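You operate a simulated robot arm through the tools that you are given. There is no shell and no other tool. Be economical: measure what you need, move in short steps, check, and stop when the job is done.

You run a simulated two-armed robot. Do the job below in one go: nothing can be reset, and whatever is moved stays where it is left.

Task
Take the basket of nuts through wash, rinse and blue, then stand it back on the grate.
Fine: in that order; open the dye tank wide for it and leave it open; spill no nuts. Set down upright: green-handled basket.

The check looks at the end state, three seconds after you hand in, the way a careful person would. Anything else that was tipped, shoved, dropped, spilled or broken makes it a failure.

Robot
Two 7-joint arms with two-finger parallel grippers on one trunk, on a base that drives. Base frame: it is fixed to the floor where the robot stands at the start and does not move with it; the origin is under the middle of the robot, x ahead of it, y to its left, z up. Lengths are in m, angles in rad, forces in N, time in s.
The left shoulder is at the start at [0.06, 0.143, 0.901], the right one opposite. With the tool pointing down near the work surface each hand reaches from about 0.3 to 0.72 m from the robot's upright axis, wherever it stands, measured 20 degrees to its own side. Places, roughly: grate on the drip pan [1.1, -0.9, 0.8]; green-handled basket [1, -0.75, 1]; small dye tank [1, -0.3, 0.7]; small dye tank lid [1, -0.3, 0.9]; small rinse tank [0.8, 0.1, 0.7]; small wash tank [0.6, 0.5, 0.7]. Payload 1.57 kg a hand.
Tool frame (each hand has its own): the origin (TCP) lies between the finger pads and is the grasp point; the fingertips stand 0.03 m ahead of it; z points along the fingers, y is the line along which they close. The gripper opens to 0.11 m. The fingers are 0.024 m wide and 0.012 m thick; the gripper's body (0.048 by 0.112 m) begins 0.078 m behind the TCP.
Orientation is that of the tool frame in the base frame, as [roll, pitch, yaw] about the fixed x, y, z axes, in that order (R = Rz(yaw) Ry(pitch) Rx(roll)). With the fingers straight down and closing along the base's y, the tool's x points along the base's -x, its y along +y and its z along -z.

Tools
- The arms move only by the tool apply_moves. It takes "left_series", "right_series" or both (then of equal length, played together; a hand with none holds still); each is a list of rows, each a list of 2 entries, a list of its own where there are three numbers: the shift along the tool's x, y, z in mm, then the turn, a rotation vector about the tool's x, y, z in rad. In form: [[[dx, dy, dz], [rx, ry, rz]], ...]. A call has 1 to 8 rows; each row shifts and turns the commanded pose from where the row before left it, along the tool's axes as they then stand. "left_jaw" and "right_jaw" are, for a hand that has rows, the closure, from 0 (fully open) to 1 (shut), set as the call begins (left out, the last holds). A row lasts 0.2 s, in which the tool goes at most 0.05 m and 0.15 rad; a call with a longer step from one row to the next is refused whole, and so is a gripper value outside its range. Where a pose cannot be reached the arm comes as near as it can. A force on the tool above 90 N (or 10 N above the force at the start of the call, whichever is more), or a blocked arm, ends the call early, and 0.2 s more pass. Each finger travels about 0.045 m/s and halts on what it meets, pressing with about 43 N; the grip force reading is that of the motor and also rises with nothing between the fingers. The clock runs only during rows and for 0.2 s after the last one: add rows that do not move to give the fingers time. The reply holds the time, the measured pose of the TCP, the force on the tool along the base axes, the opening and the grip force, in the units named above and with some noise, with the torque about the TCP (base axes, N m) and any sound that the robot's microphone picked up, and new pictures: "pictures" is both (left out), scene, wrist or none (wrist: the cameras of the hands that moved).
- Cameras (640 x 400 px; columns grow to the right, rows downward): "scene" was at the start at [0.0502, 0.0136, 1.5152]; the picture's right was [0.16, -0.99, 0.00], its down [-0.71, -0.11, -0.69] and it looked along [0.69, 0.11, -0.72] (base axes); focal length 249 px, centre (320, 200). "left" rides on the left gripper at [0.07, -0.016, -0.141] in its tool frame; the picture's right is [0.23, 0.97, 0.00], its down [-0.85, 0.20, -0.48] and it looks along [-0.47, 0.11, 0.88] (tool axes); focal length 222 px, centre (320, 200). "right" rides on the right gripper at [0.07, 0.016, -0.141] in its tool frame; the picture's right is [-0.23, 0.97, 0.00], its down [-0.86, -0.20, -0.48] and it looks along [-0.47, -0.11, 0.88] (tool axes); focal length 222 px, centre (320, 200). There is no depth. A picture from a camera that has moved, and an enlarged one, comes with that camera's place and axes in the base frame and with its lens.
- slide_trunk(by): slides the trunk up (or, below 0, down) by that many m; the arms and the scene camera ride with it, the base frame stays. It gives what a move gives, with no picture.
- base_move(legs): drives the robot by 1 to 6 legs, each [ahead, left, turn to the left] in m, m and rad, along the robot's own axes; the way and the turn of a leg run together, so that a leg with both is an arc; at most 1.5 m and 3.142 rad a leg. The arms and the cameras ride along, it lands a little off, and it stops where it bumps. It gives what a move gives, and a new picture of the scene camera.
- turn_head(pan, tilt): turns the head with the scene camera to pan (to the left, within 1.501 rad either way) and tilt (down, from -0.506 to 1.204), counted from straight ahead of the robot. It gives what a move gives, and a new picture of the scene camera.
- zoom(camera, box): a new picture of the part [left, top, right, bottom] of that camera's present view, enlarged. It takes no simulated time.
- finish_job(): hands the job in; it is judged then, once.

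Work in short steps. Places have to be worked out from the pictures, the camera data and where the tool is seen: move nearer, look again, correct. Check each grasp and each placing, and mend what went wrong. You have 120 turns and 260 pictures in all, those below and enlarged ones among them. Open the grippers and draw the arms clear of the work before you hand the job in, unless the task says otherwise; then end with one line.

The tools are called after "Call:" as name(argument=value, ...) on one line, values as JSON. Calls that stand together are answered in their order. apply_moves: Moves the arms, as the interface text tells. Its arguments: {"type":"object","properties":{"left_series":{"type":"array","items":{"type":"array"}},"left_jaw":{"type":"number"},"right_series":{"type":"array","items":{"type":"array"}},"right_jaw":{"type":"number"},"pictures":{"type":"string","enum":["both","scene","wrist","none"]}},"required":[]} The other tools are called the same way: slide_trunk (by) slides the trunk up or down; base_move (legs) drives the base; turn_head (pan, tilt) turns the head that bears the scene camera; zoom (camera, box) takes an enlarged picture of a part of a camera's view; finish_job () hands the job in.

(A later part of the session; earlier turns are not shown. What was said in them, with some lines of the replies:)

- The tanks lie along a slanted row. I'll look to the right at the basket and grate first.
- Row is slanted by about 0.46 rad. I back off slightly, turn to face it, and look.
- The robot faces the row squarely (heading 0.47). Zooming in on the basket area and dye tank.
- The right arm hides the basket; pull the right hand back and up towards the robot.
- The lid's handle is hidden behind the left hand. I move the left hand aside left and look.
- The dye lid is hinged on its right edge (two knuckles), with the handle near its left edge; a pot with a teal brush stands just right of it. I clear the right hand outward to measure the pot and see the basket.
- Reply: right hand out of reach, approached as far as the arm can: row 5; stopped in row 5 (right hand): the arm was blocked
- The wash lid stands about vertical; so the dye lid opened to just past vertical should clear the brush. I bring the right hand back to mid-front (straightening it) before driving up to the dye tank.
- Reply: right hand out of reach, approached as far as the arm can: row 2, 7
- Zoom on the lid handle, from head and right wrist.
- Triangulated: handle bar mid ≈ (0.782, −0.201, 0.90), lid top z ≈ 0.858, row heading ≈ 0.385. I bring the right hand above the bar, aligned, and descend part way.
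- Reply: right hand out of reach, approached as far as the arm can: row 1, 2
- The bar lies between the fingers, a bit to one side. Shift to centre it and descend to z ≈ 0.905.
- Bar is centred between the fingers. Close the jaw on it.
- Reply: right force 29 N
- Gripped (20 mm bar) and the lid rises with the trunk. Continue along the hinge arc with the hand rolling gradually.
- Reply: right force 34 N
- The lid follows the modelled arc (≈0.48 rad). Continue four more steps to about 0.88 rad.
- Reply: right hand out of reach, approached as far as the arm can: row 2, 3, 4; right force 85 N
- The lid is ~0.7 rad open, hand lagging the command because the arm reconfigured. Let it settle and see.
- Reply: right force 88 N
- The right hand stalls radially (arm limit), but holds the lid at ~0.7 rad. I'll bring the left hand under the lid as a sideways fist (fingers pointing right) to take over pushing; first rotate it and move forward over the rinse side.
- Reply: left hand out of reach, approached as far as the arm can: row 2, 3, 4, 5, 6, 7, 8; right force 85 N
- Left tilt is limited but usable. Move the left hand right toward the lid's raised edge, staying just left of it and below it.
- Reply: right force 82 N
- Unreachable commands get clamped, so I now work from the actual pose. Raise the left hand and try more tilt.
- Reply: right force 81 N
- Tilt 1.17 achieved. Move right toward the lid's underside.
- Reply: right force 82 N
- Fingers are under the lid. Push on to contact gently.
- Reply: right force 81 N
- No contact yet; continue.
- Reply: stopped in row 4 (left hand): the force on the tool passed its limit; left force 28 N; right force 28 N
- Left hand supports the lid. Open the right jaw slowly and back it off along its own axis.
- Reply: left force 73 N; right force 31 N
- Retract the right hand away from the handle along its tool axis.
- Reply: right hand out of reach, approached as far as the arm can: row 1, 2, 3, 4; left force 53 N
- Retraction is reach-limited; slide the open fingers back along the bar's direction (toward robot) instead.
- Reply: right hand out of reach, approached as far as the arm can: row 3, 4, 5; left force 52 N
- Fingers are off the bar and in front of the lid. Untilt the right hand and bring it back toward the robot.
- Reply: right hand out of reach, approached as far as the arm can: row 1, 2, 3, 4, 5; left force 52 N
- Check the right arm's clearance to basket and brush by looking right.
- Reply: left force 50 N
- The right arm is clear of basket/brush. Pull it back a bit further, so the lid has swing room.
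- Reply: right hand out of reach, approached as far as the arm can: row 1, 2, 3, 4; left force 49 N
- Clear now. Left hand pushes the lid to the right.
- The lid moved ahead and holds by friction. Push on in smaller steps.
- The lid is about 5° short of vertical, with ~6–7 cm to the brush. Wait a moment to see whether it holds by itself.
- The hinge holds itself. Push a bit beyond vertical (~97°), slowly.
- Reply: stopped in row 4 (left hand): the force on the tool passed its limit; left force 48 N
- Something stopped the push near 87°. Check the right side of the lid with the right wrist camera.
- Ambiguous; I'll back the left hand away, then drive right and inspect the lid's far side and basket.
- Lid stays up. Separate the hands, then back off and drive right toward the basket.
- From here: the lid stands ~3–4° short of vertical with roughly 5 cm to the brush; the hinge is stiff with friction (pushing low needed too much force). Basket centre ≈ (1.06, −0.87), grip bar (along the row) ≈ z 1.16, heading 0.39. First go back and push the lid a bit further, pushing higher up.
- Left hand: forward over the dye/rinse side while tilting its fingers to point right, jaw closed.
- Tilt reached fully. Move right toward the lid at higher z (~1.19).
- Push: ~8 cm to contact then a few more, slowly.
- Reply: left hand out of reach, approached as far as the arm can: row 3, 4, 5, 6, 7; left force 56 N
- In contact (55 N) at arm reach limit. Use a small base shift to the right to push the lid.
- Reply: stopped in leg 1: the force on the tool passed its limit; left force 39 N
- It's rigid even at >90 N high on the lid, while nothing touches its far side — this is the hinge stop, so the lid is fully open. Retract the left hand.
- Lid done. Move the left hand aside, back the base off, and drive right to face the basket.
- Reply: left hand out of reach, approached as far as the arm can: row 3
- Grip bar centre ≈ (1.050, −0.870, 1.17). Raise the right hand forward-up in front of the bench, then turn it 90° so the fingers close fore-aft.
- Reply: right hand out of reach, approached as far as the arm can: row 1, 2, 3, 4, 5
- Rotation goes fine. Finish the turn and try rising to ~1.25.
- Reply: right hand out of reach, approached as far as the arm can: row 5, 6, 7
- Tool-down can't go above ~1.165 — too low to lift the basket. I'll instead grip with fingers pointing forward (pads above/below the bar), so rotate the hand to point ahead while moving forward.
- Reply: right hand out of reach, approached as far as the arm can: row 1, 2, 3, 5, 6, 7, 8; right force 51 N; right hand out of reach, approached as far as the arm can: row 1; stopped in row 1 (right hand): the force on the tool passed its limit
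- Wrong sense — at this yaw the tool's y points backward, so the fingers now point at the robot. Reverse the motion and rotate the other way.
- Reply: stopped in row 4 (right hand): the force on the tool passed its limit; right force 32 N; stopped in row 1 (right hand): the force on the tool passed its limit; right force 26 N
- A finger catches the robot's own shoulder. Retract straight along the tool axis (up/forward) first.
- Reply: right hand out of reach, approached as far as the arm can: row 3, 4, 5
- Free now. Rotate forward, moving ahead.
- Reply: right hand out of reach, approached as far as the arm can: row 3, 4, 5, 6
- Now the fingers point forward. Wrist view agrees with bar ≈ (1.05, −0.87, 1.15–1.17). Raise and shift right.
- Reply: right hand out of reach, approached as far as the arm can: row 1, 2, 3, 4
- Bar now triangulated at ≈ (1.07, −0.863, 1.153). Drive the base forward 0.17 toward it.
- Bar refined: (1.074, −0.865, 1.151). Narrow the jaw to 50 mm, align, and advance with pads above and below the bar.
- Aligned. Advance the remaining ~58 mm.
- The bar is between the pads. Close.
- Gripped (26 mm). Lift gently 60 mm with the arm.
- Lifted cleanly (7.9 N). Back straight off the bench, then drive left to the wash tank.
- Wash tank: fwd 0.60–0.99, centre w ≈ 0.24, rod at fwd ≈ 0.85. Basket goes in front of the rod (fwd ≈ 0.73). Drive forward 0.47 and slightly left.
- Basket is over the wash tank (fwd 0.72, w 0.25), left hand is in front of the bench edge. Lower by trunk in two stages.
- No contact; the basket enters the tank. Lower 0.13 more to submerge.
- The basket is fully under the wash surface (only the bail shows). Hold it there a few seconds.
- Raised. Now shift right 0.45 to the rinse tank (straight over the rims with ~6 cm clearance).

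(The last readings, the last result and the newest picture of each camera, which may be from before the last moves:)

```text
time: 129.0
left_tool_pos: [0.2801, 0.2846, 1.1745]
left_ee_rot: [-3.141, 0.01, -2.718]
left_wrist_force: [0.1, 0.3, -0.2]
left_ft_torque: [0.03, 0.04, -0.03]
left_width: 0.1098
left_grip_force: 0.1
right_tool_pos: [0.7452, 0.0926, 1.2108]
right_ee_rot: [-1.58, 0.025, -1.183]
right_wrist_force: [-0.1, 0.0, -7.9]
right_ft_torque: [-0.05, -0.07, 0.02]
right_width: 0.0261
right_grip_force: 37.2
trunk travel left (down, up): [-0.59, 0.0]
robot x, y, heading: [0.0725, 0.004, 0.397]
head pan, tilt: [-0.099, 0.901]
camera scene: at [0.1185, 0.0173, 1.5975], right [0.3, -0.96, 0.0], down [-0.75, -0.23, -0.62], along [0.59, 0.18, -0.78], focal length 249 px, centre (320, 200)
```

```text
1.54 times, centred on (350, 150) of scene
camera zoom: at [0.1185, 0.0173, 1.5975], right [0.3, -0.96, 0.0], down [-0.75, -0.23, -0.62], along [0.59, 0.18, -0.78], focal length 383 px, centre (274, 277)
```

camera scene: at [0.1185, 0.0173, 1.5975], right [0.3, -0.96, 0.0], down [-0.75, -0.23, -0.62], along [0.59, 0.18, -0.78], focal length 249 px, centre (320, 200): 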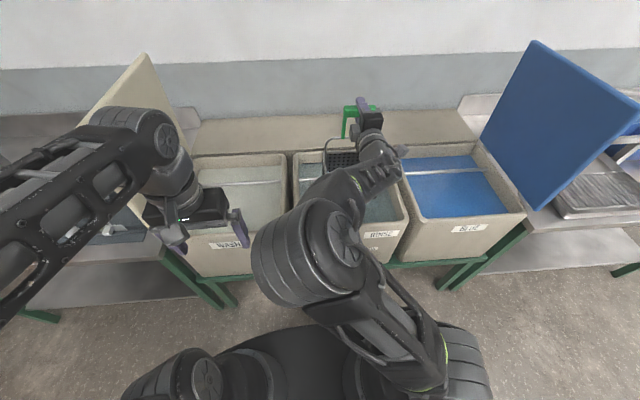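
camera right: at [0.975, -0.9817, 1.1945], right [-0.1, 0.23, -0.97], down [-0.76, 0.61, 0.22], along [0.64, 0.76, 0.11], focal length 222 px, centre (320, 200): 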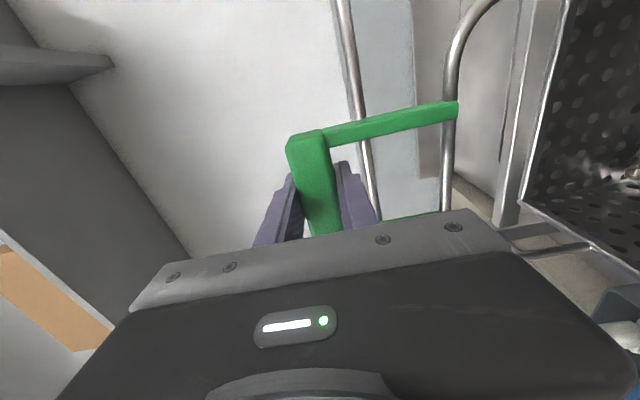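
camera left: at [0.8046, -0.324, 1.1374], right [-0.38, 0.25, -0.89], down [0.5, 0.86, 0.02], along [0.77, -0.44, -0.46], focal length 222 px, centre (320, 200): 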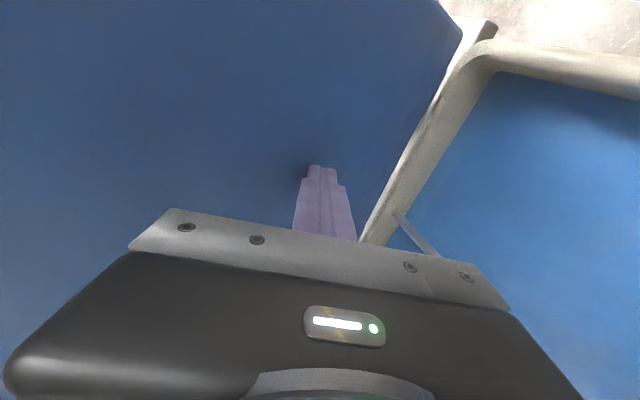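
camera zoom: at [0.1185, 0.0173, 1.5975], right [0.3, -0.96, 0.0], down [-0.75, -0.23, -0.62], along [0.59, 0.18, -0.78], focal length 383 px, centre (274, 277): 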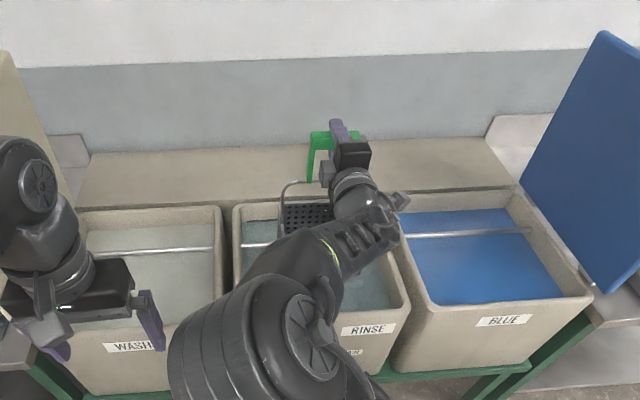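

Centred over the rinse tank (w −0.197 vs −0.19). Lower and hold.

Call:
slide_trunk(by=-0.12)

Call:
slide_trunk(by=-0.13)

Call:
apply_moves(right_series=[[[0, 0, 0], [0, 0, 0]], [[0, 0, 0], [0, 0, 0]], [[0, 0, 0], [0, 0, 0]], [[0, 0, 0], [0, 0, 0]], [[0, 0, 0], [0, 0, 0]], [[0, 0, 0], [0, 0, 0]], [[0, 0, 0], [0, 0, 0]], [[0, 0, 0], [0, 0, 0]]], pictures="scene")

Call:
apply_moves(right_series=[[[0, 0, 0], [0, 0, 0]], [[0, 0, 0], [0, 0, 0]], [[0, 0, 0], [0, 0, 0]], [[0, 0, 0], [0, 0, 0]], [[0, 0, 0], [0, 0, 0]], [[0, 0, 0], [0, 0, 0]], [[0, 0, 0], [0, 0, 0]], [[0, 0, 0], [0, 0, 0]]], pictures="none")

```text
time: 130.5
left_tool_pos: [0.2797, 0.2854, 1.0546]
left_ee_rot: [-3.14, 0.011, -2.718]
left_wrist_force: [-0.1, 0.6, -0.4]
left_ft_torque: [0.02, 0.01, 0.01]
left_width: 0.1097
left_grip_force: 0.0
right_tool_pos: [0.7436, 0.0941, 1.091]
right_ee_rot: [-1.578, 0.022, -1.184]
right_wrist_force: [0.5, -0.1, -7.1]
right_ft_torque: [-0.01, -0.05, -0.01]
right_width: 0.0259
right_grip_force: 36.4
trunk travel left (down, up): [-0.47, 0.12]
robot x, y, heading: [0.075, 0.0057, 0.4]
head pan, tilt: [-0.099, 0.901]
```

```text
time: 132.1
left_tool_pos: [0.2796, 0.2852, 0.9244]
left_ee_rot: [-3.141, 0.011, -2.721]
left_wrist_force: [0.7, 0.0, 0.5]
left_ft_torque: [0.0, -0.03, -0.01]
left_width: 0.11
left_grip_force: 0.1
right_tool_pos: [0.7432, 0.0929, 0.9605]
right_ee_rot: [-1.579, 0.021, -1.184]
right_wrist_force: [-0.1, -0.3, -8.3]
right_ft_torque: [-0.02, -0.09, 0.0]
right_width: 0.0257
right_grip_force: 37.4
trunk travel left (down, up): [-0.34, 0.25]
robot x, y, heading: [0.0718, 0.003, 0.403]
head pan, tilt: [-0.099, 0.901]
```

```text
time: 133.9
left_tool_pos: [0.2805, 0.2848, 0.9237]
left_ee_rot: [-3.139, 0.011, -2.718]
left_wrist_force: [-0.2, -0.1, 0.7]
left_ft_torque: [-0.01, -0.01, -0.04]
left_width: 0.1103
left_grip_force: 0.1
right_tool_pos: [0.7434, 0.0935, 0.9609]
right_ee_rot: [-1.581, 0.021, -1.184]
right_wrist_force: [-0.6, 0.9, -6.5]
right_ft_torque: [-0.07, -0.08, 0.0]
right_width: 0.0258
right_grip_force: 37.3
trunk travel left (down, up): [-0.34, 0.25]
robot x, y, heading: [0.0728, 0.0057, 0.398]
head pan, tilt: [-0.099, 0.901]
camera scene: at [0.118, 0.0182, 1.3475], right [0.3, -0.96, 0.0], down [-0.75, -0.23, -0.62], along [0.59, 0.18, -0.78], focal length 249 px, centre (320, 200)
```

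scene: 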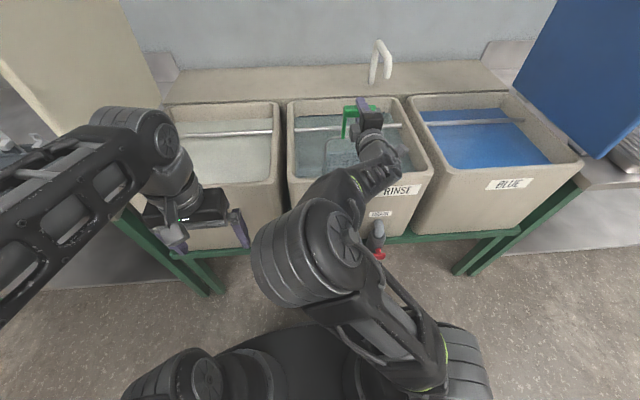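

```text
time: 135.7
left_tool_pos: [0.28, 0.2844, 0.925]
left_ee_rot: [-3.139, 0.011, -2.72]
left_wrist_force: [-0.2, -1.1, 0.3]
left_ft_torque: [-0.01, -0.03, -0.02]
left_width: 0.11
left_grip_force: 0.1
right_tool_pos: [0.7429, 0.0938, 0.961]
right_ee_rot: [-1.579, 0.023, -1.183]
right_wrist_force: [0.8, -0.6, -7.9]
right_ft_torque: [-0.06, -0.05, 0.0]
right_width: 0.0256
right_grip_force: 37.3
trunk travel left (down, up): [-0.34, 0.25]
robot x, y, heading: [0.0723, 0.0081, 0.4]
head pan, tilt: [-0.099, 0.901]
```

Call:
zoom(camera="scene", box=[270, 80, 450, 220])

Call:
slide_trunk(by=0.25)

```text
2.86 times, centred on (360, 150) of scene
camera zoom: at [0.118, 0.0182, 1.3475], right [0.3, -0.96, 0.0], down [-0.75, -0.23, -0.62], along [0.59, 0.18, -0.78], focal length 711 px, centre (206, 343)
```

zoom: 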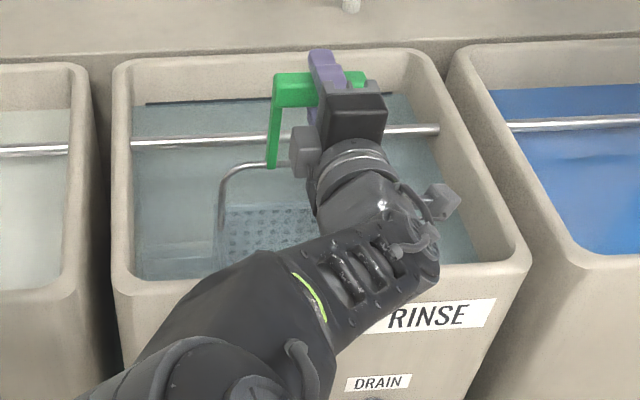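

```text
time: 138.3
left_tool_pos: [0.279, 0.2857, 1.1748]
left_ee_rot: [-3.141, 0.01, -2.72]
left_wrist_force: [-0.4, 0.0, 0.2]
left_ft_torque: [0.0, 0.05, -0.03]
left_width: 0.1098
left_grip_force: 0.0
right_tool_pos: [0.7443, 0.0939, 1.2096]
right_ee_rot: [-1.58, 0.023, -1.184]
right_wrist_force: [0.0, 0.4, -8.7]
right_ft_torque: [-0.07, -0.1, -0.02]
right_width: 0.026
right_grip_force: 37.0
trunk travel left (down, up): [-0.59, 0.0]
robot x, y, heading: [0.0757, 0.004, 0.395]
head pan, tilt: [-0.099, 0.901]
```

Submerged in the rinse and raised again. Shift right 0.42 to the dye tank.

Call:
base_move(legs=[[0, -0.42, 0]])

Call:
zoom(camera="scene", box=[200, 20, 500, 280])

```text
time: 140.9
left_tool_pos: [0.4418, -0.0993, 1.1756]
left_ee_rot: [-3.14, 0.011, -2.72]
left_wrist_force: [0.1, 0.3, 1.2]
left_ft_torque: [0.0, 0.02, 0.04]
left_width: 0.11
left_grip_force: 0.0
right_tool_pos: [0.9067, -0.29, 1.2117]
right_ee_rot: [-1.581, 0.023, -1.182]
right_wrist_force: [0.3, -0.3, -8.8]
right_ft_torque: [-0.05, -0.09, 0.01]
right_width: 0.026
right_grip_force: 36.8
trunk travel left (down, up): [-0.59, 0.0]
robot x, y, heading: [0.2342, -0.3767, 0.4]
head pan, tilt: [-0.099, 0.901]
camera scene: at [0.2811, -0.3672, 1.5975], right [0.3, -0.95, 0.0], down [-0.75, -0.23, -0.62], along [0.59, 0.18, -0.78], focal length 249 px, centre (320, 200)
```

scene: 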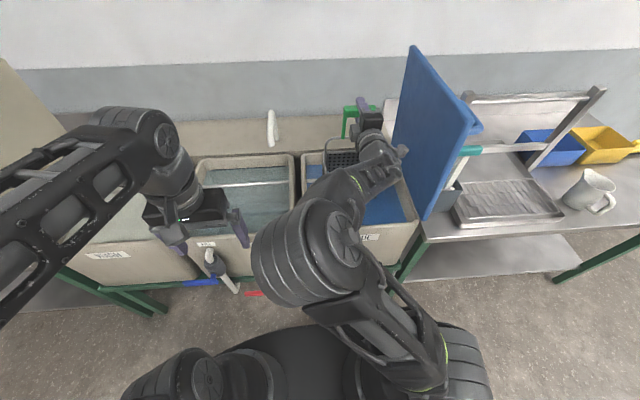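

```text
1.54 times, centred on (350, 150) of scene
camera zoom: at [0.2811, -0.3672, 1.5975], right [0.3, -0.95, 0.0], down [-0.75, -0.23, -0.62], along [0.59, 0.18, -0.78], focal length 383 px, centre (274, 277)
```

zoom: 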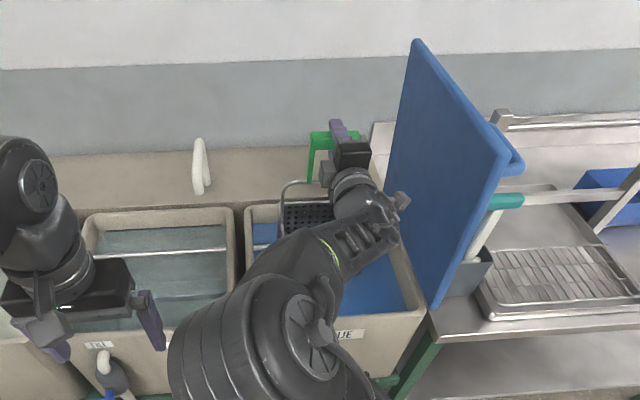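

Basket is over the dye bath with clearance both sides. Lower and hold.

Call:
slide_trunk(by=-0.12)

Call:
slide_trunk(by=-0.13)

Call:
apply_moves(right_series=[[[0, 0, 0], [0, 0, 0]], [[0, 0, 0], [0, 0, 0]], [[0, 0, 0], [0, 0, 0]], [[0, 0, 0], [0, 0, 0]], [[0, 0, 0], [0, 0, 0]], [[0, 0, 0], [0, 0, 0]], [[0, 0, 0], [0, 0, 0]], [[0, 0, 0], [0, 0, 0]]], pictures="none")

Call:
apply_moves(right_series=[[[0, 0, 0], [0, 0, 0]], [[0, 0, 0], [0, 0, 0]], [[0, 0, 0], [0, 0, 0]], [[0, 0, 0], [0, 0, 0]], [[0, 0, 0], [0, 0, 0]], [[0, 0, 0], [0, 0, 0]], [[0, 0, 0], [0, 0, 0]], [[0, 0, 0], [0, 0, 0]]], pictures="none")

Call:
zoom(camera="scene", box=[260, 60, 480, 240])

```text
time: 142.4
left_tool_pos: [0.4413, -0.0984, 1.0551]
left_ee_rot: [-3.138, 0.009, -2.719]
left_wrist_force: [0.3, -0.3, 0.3]
left_ft_torque: [0.01, 0.02, -0.03]
left_width: 0.1099
left_grip_force: 0.0
right_tool_pos: [0.9066, -0.2897, 1.0902]
right_ee_rot: [-1.579, 0.025, -1.18]
right_wrist_force: [-0.1, 0.5, -8.3]
right_ft_torque: [-0.03, -0.09, -0.04]
right_width: 0.0259
right_grip_force: 37.3
trunk travel left (down, up): [-0.47, 0.12]
robot x, y, heading: [0.236, -0.3787, 0.404]
head pan, tilt: [-0.099, 0.901]
```

```text
time: 143.9
left_tool_pos: [0.4409, -0.0982, 0.9254]
left_ee_rot: [-3.14, 0.009, -2.72]
left_wrist_force: [1.6, 0.4, 0.2]
left_ft_torque: [-0.02, -0.01, 0.02]
left_width: 0.11
left_grip_force: 0.0
right_tool_pos: [0.9067, -0.2901, 0.9601]
right_ee_rot: [-1.58, 0.022, -1.181]
right_wrist_force: [0.4, -0.5, -7.6]
right_ft_torque: [-0.02, -0.06, 0.0]
right_width: 0.0257
right_grip_force: 37.4
trunk travel left (down, up): [-0.34, 0.25]
robot x, y, heading: [0.2367, -0.3796, 0.402]
head pan, tilt: [-0.099, 0.901]
```

```text
time: 145.8
left_tool_pos: [0.4423, -0.0986, 0.9248]
left_ee_rot: [-3.139, 0.011, -2.719]
left_wrist_force: [0.7, -0.4, 0.6]
left_ft_torque: [-0.01, -0.02, 0.02]
left_width: 0.1099
left_grip_force: 0.1
right_tool_pos: [0.9076, -0.2894, 0.9598]
right_ee_rot: [-1.579, 0.023, -1.181]
right_wrist_force: [1.0, -0.9, -8.9]
right_ft_torque: [-0.03, -0.06, -0.01]
right_width: 0.0258
right_grip_force: 37.2
trunk travel left (down, up): [-0.34, 0.25]
robot x, y, heading: [0.2299, -0.3783, 0.4]
head pan, tilt: [-0.099, 0.901]
```

```text
time: 147.6
left_tool_pos: [0.4408, -0.0982, 0.9249]
left_ee_rot: [-3.14, 0.009, -2.719]
left_wrist_force: [0.0, 0.0, -0.1]
left_ft_torque: [-0.01, -0.01, 0.03]
left_width: 0.1101
left_grip_force: 0.0
right_tool_pos: [0.9078, -0.2894, 0.9602]
right_ee_rot: [-1.58, 0.024, -1.181]
right_wrist_force: [-0.3, -0.4, -7.5]
right_ft_torque: [-0.02, -0.1, -0.01]
right_width: 0.026
right_grip_force: 37.3
trunk travel left (down, up): [-0.34, 0.25]
robot x, y, heading: [0.2363, -0.3778, 0.401]
head pan, tilt: [-0.099, 0.901]
```

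```text
2.22 times, centred on (370, 150) of scene
camera zoom: at [0.2806, -0.3663, 1.3475], right [0.3, -0.95, 0.0], down [-0.75, -0.23, -0.62], along [0.59, 0.18, -0.78], focal length 553 px, centre (209, 311)
```

zoom: 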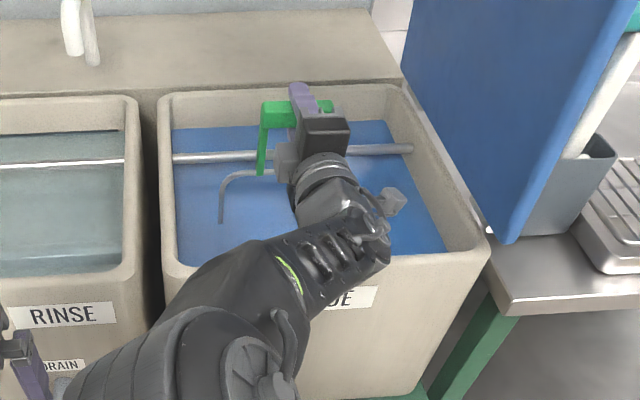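

Fully submerged in blue. Raise and let it drip a couple of seconds over the tank.

Call:
slide_trunk(by=0.25)

Call:
apply_moves(right_series=[[[0, 0, 0], [0, 0, 0]], [[0, 0, 0], [0, 0, 0]], [[0, 0, 0], [0, 0, 0]], [[0, 0, 0], [0, 0, 0]], [[0, 0, 0], [0, 0, 0]], [[0, 0, 0], [0, 0, 0]], [[0, 0, 0], [0, 0, 0]], [[0, 0, 0], [0, 0, 0]]], pictures="none")

Call:
base_move(legs=[[-0.47, 0, -0.008], [0, -0.595, 0]])

```text
time: 150.1
left_tool_pos: [0.4425, -0.0994, 1.1754]
left_ee_rot: [-3.14, 0.011, -2.719]
left_wrist_force: [1.3, 0.7, -0.6]
left_ft_torque: [0.0, 0.02, 0.03]
left_width: 0.1099
left_grip_force: 0.2
right_tool_pos: [0.9077, -0.2907, 1.2095]
right_ee_rot: [-1.579, 0.021, -1.182]
right_wrist_force: [-0.6, 0.3, -7.9]
right_ft_torque: [-0.02, -0.07, 0.0]
right_width: 0.0258
right_grip_force: 37.5
trunk travel left (down, up): [-0.59, 0.0]
robot x, y, heading: [0.2357, -0.3775, 0.4]
head pan, tilt: [-0.099, 0.901]
```

```text
time: 151.9
left_tool_pos: [0.4408, -0.0991, 1.1764]
left_ee_rot: [3.141, 0.012, -2.72]
left_wrist_force: [0.6, 0.6, -0.2]
left_ft_torque: [0.01, -0.03, 0.02]
left_width: 0.1099
left_grip_force: 0.1
right_tool_pos: [0.9071, -0.2894, 1.2096]
right_ee_rot: [-1.581, 0.023, -1.183]
right_wrist_force: [0.2, 0.9, -8.3]
right_ft_torque: [-0.04, -0.06, -0.01]
right_width: 0.0257
right_grip_force: 37.2
trunk travel left (down, up): [-0.59, 0.0]
robot x, y, heading: [0.2372, -0.3787, 0.401]
head pan, tilt: [-0.099, 0.901]
```

```text
time: 157.7
left_tool_pos: [0.2448, -0.8326, 1.1752]
left_ee_rot: [-3.141, 0.012, -2.722]
left_wrist_force: [0.8, -0.3, -0.1]
left_ft_torque: [0.03, -0.02, -0.03]
left_width: 0.1098
left_grip_force: 0.1
right_tool_pos: [0.7089, -1.0265, 1.2105]
right_ee_rot: [-1.58, 0.026, -1.186]
right_wrist_force: [0.3, 0.0, -8.8]
right_ft_torque: [-0.07, -0.09, 0.03]
right_width: 0.026
right_grip_force: 37.1
trunk travel left (down, up): [-0.59, 0.0]
robot x, y, heading: [0.0387, -1.1106, 0.401]
head pan, tilt: [-0.099, 0.901]
camera scene: at [0.0823, -1.1, 1.5975], right [0.29, -0.96, 0.0], down [-0.75, -0.23, -0.62], along [0.59, 0.18, -0.78], focal length 249 px, centre (320, 200)
```

scene: 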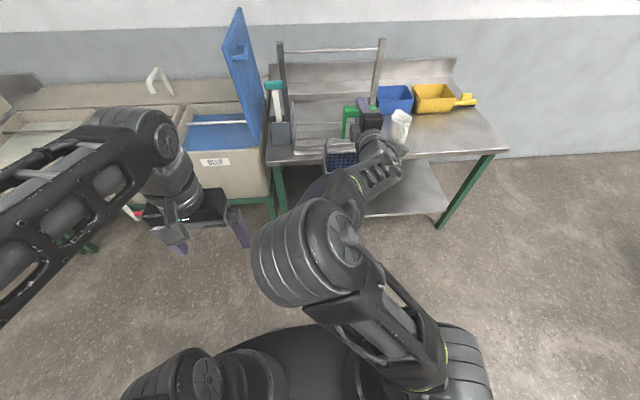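

Lined up: 0.403 m ahead, 0.008 left of the original place. Drive forward.

Call:
base_move(legs=[[0.39, 0.007, 0]])

```text
time: 160.2
left_tool_pos: [0.6043, -0.674, 1.1747]
left_ee_rot: [-3.14, 0.011, -2.722]
left_wrist_force: [-0.1, -0.3, 0.8]
left_ft_torque: [0.01, -0.03, 0.02]
left_width: 0.1102
left_grip_force: 0.1
right_tool_pos: [1.0675, -0.8671, 1.2093]
right_ee_rot: [-1.579, 0.023, -1.187]
right_wrist_force: [0.2, -0.7, -8.2]
right_ft_torque: [-0.01, -0.11, 0.02]
right_width: 0.0258
right_grip_force: 36.8
trunk travel left (down, up): [-0.59, 0.0]
robot x, y, heading: [0.3935, -0.9511, 0.393]
head pan, tilt: [-0.099, 0.901]
camera scene: at [0.4415, -0.941, 1.5974], right [0.29, -0.96, 0.0], down [-0.75, -0.23, -0.62], along [0.59, 0.18, -0.78], focal length 249 px, centre (320, 200)
```

scene: 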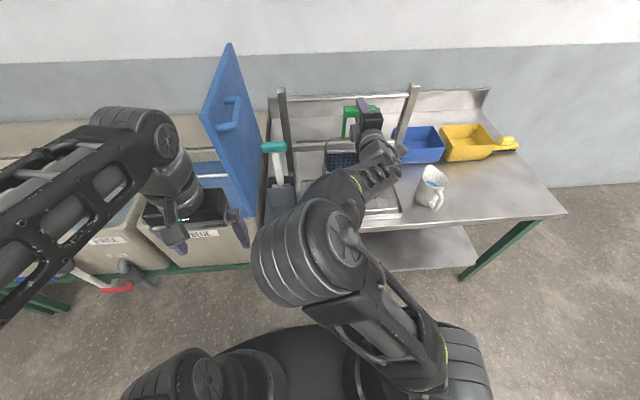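

10 mm short; advance with the arm, then lower 50 mm with the arm.

Call:
apply_moves(right_series=[[[0, 0, 10], [0, 0, 0]], [[0, 15, 0], [0, 0, 0]], [[0, 15, 0], [0, 0, 0]], [[0, 12, 0], [0, 0, 0]], [[0, 8, 0], [0, 0, 0]], [[0, 0, 0], [0, 0, 0]]], pictures="both")

```text
time: 161.6
left_tool_pos: [0.6025, -0.674, 1.1744]
left_ee_rot: [-3.139, 0.012, -2.724]
left_wrist_force: [-0.2, -0.3, 0.5]
left_ft_torque: [-0.04, 0.03, 0.01]
left_width: 0.1098
left_grip_force: 0.1
right_tool_pos: [1.0753, -0.863, 1.1597]
right_ee_rot: [-1.581, 0.022, -1.186]
right_wrist_force: [0.6, -1.0, -7.6]
right_ft_torque: [-0.04, -0.07, 0.01]
right_width: 0.026
right_grip_force: 37.3
trunk travel left (down, up): [-0.59, 0.0]
robot x, y, heading: [0.3915, -0.954, 0.399]
head pan, tilt: [-0.099, 0.901]
camera scene: at [0.4404, -0.9414, 1.5975], right [0.29, -0.96, 0.0], down [-0.75, -0.23, -0.62], along [0.59, 0.18, -0.78], focal length 249 px, centre (320, 200)
camera right: at [0.9713, -0.9797, 1.1448], right [-0.1, 0.23, -0.97], down [-0.76, 0.61, 0.22], along [0.64, 0.76, 0.11], focal length 222 px, centre (320, 200)
```

scene: 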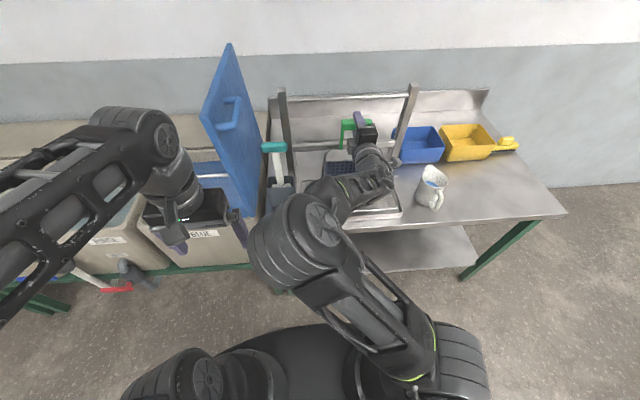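
right: 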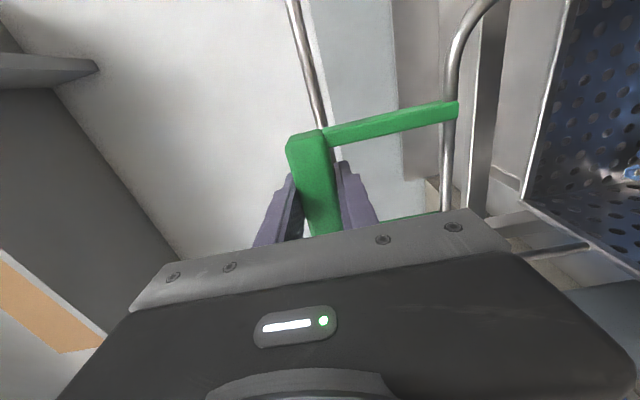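

The basket is dyed blue and 8 mm above its place. Lower in small steps until the weight transfers.

Call:
apply_moves(right_series=[[[0, 3, 0], [0, 0, 0]], [[0, 3, 0], [0, 0, 0]], [[0, 2, 0], [0, 0, 0]], [[0, 1, 0], [0, 0, 0]], [[0, 0, 0], [0, 0, 0]]], pictures="none")

```text
time: 162.8
left_tool_pos: [0.6017, -0.6745, 1.1752]
left_ee_rot: [-3.14, 0.014, -2.723]
left_wrist_force: [0.8, -0.2, -0.4]
left_ft_torque: [0.0, -0.02, 0.01]
left_width: 0.1101
left_grip_force: 0.1
right_tool_pos: [1.0751, -0.8619, 1.1532]
right_ee_rot: [-1.575, 0.023, -1.184]
right_wrist_force: [-2.4, -0.4, 3.3]
right_ft_torque: [-0.54, -0.5, -0.1]
right_width: 0.026
right_grip_force: 38.0
trunk travel left (down, up): [-0.59, 0.0]
robot x, y, heading: [0.3926, -0.9545, 0.396]
head pan, tilt: [-0.099, 0.901]
```

It rests on the grate (force reversed). Open the jaw to 50 mm.

Call:
apply_moves(right_series=[[[0, -1, 0], [0, 0, 0]], [[0, 0, 0], [0, 0, 0]], [[0, 0, 0], [0, 0, 0]], [[0, 0, 0], [0, 0, 0]]], right_jaw=0.55, pictures="both")

```text
time: 163.8
left_tool_pos: [0.6018, -0.6747, 1.175]
left_ee_rot: [-3.14, 0.012, -2.723]
left_wrist_force: [0.5, -0.3, 0.0]
left_ft_torque: [-0.01, -0.01, -0.04]
left_width: 0.1099
left_grip_force: 0.0
right_tool_pos: [1.0749, -0.8628, 1.153]
right_ee_rot: [-1.58, 0.022, -1.185]
right_wrist_force: [-0.7, 0.4, 0.3]
right_ft_torque: [0.01, 0.0, -0.05]
right_width: 0.0496
right_grip_force: 0.1
trunk travel left (down, up): [-0.59, 0.0]
robot x, y, heading: [0.3935, -0.952, 0.397]
head pan, tilt: [-0.099, 0.901]
camera scene: at [0.4397, -0.9415, 1.5975], right [0.29, -0.96, 0.0], down [-0.75, -0.23, -0.62], along [0.59, 0.18, -0.78], focal length 249 px, centre (320, 200)
camera right: at [0.971, -0.9796, 1.1363], right [-0.1, 0.23, -0.97], down [-0.76, 0.61, 0.22], along [0.64, 0.76, 0.11], focal length 222 px, centre (320, 200)
```

scene: 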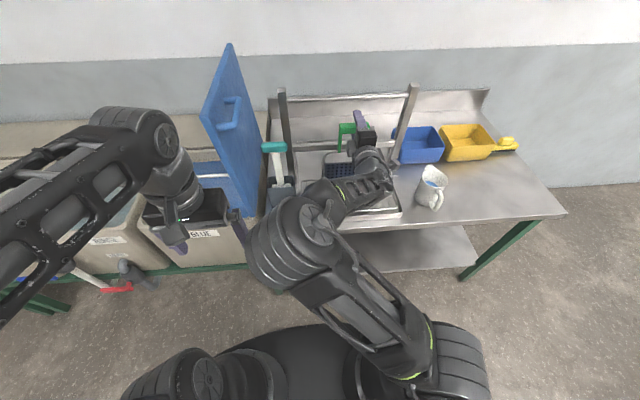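
right: 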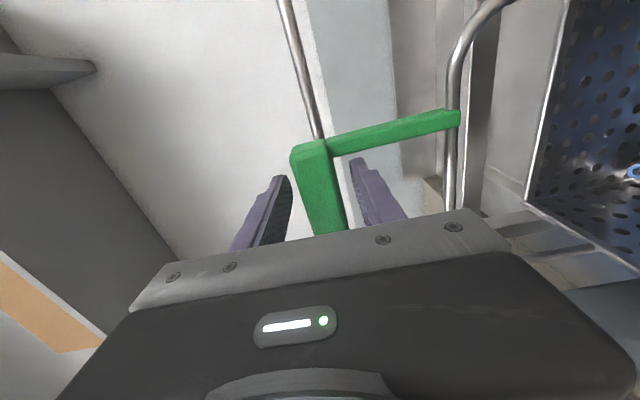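

Released; the handle stands free between the pads. Withdraw straight back with the arm, then back the base off.

Call:
apply_moves(right_series=[[[0, 0, -20], [0, 0, 0]], [[0, 0, -25], [0, 0, 0]], [[0, 0, -30], [0, 0, 0]], [[0, 0, -30], [0, 0, 0]]], pictures="wrist")

Call:
base_move(legs=[[-0.45, 0, 0]])

Call:
turn_head(pan=0.05, tilt=0.65)

Call:
zoom(camera="scene", box=[180, 40, 460, 215])

```text
time: 164.8
left_tool_pos: [0.6005, -0.6758, 1.1749]
left_ee_rot: [-3.141, 0.012, -2.722]
left_wrist_force: [1.1, -0.3, 0.7]
left_ft_torque: [0.04, -0.02, 0.0]
left_width: 0.11
left_grip_force: 0.0
right_tool_pos: [0.9773, -0.902, 1.1537]
right_ee_rot: [-1.58, 0.022, -1.188]
right_wrist_force: [0.1, -0.3, 1.2]
right_ft_torque: [-0.03, 0.03, -0.04]
right_width: 0.0494
right_grip_force: 0.1
trunk travel left (down, up): [-0.59, 0.0]
robot x, y, heading: [0.3915, -0.9515, 0.396]
head pan, tilt: [-0.099, 0.901]
camera right: at [0.8734, -1.0195, 1.1364], right [-0.1, 0.23, -0.97], down [-0.76, 0.61, 0.22], along [0.64, 0.76, 0.11], focal length 222 px, centre (320, 200)
```

right: 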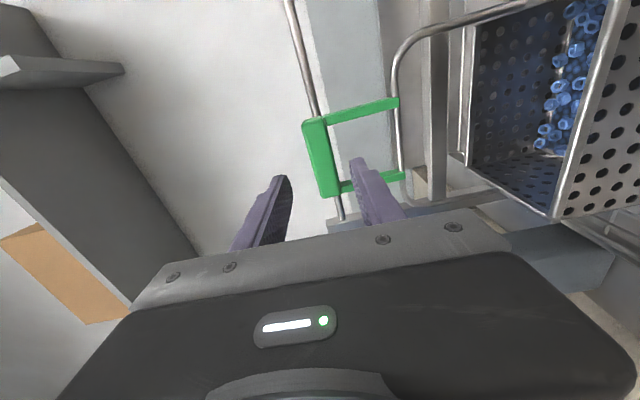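

```text
time: 167.5
left_tool_pos: [0.1819, -0.8519, 1.1739]
left_ee_rot: [-3.138, 0.013, -2.722]
left_wrist_force: [0.5, -1.0, 0.1]
left_ft_torque: [-0.01, -0.02, 0.02]
left_width: 0.1099
left_grip_force: 0.0
right_tool_pos: [0.5574, -1.0774, 1.1527]
right_ee_rot: [-1.578, 0.022, -1.183]
right_wrist_force: [-0.2, -0.3, -0.5]
right_ft_torque: [-0.01, 0.01, 0.02]
right_width: 0.0494
right_grip_force: 0.1
trunk travel left (down, up): [-0.59, 0.0]
robot x, y, heading: [-0.025, -1.1266, 0.4]
head pan, tilt: [-0.099, 0.901]
camera scene: at [0.0191, -1.118, 1.5975], right [0.29, -0.96, 0.0], down [-0.75, -0.23, -0.62], along [0.59, 0.18, -0.78], focal length 249 px, centre (320, 200)
```

scene: 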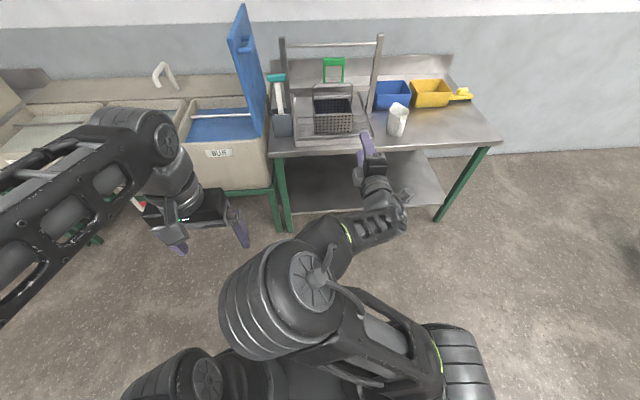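

```text
time: 168.3
left_tool_pos: [0.1831, -0.8503, 1.1746]
left_ee_rot: [-3.139, 0.012, -2.72]
left_wrist_force: [0.0, -0.2, 0.0]
left_ft_torque: [0.06, -0.01, -0.03]
left_width: 0.1101
left_grip_force: 0.1
right_tool_pos: [0.5577, -1.0771, 1.1537]
right_ee_rot: [-1.578, 0.022, -1.183]
right_wrist_force: [-0.1, -0.9, -0.4]
right_ft_torque: [-0.01, 0.0, 0.01]
right_width: 0.0495
right_grip_force: 0.0
trunk travel left (down, up): [-0.59, 0.0]
robot x, y, heading: [-0.0221, -1.129, 0.396]
head pan, tilt: [0.051, 0.649]
camera scene: at [0.026, -1.1022, 1.6179], right [0.43, -0.9, 0.0], down [-0.55, -0.26, -0.8], along [0.72, 0.35, -0.61], focal length 249 px, centre (320, 200)
```

scene: 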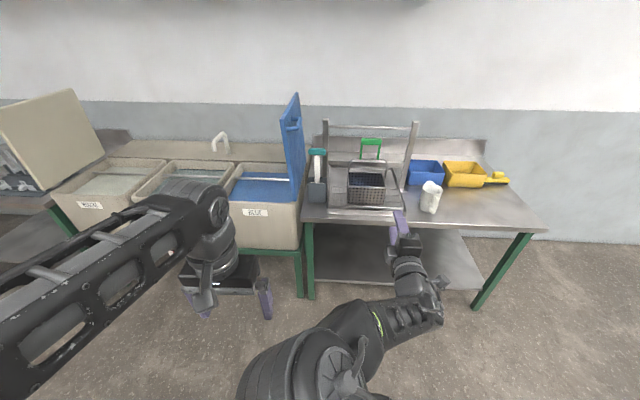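

```text
2.29 times, centred on (320, 128) of scene
camera zoom: at [0.026, -1.1022, 1.6179], right [0.43, -0.9, 0.0], down [-0.55, -0.26, -0.8], along [0.72, 0.35, -0.61], focal length 569 px, centre (320, 366)
```

zoom: 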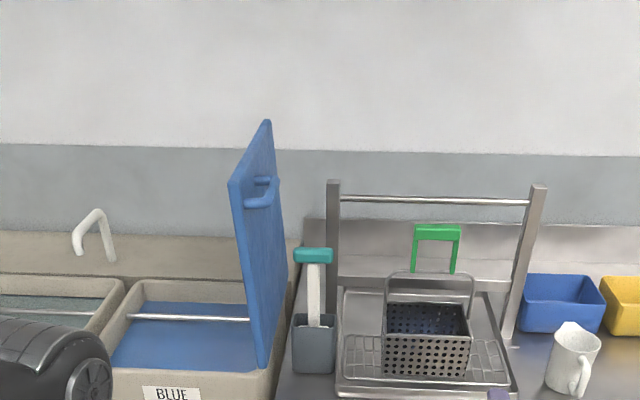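

Basket stands upright on the grate with blue nuts, brush/mug/bins undisturbed, and the dye lid stands at its stop at the same angle as the wash lid. Open the right jaw fully, then hand in.

Call:
apply_moves(right_series=[[[0, 0, -5], [0, 0, 0]], [[0, 0, 0], [0, 0, 0]], [[0, 0, 0], [0, 0, 0]], [[0, 0, 0], [0, 0, 0]]], right_jaw=0, pictures="none")

Call:
finish_job()

```text
time: 169.3
left_tool_pos: [0.1832, -0.851, 1.175]
left_ee_rot: [-3.14, 0.014, -2.722]
left_wrist_force: [-1.0, -0.4, 0.2]
left_ft_torque: [-0.01, -0.01, 0.01]
left_width: 0.1098
left_grip_force: 0.1
right_tool_pos: [0.5571, -1.0768, 1.1522]
right_ee_rot: [-1.58, 0.021, -1.183]
right_wrist_force: [-0.1, -0.5, 0.1]
right_ft_torque: [0.01, 0.0, 0.04]
right_width: 0.1099
right_grip_force: 0.1
right hand out of reach, approached as far as the arm can: row 1
trunk travel left (down, up): [-0.59, 0.0]
robot x, y, heading: [-0.0259, -1.1302, 0.399]
head pan, tilt: [0.051, 0.649]
```

```text
The job is handed in.
```

I dipped the basket in wash, rinse and blue in that order and set it back upright on the grate, with no spilled nuts seen; the dye lid is left open at its stop, about 3° short of vertical, like the wash lid.
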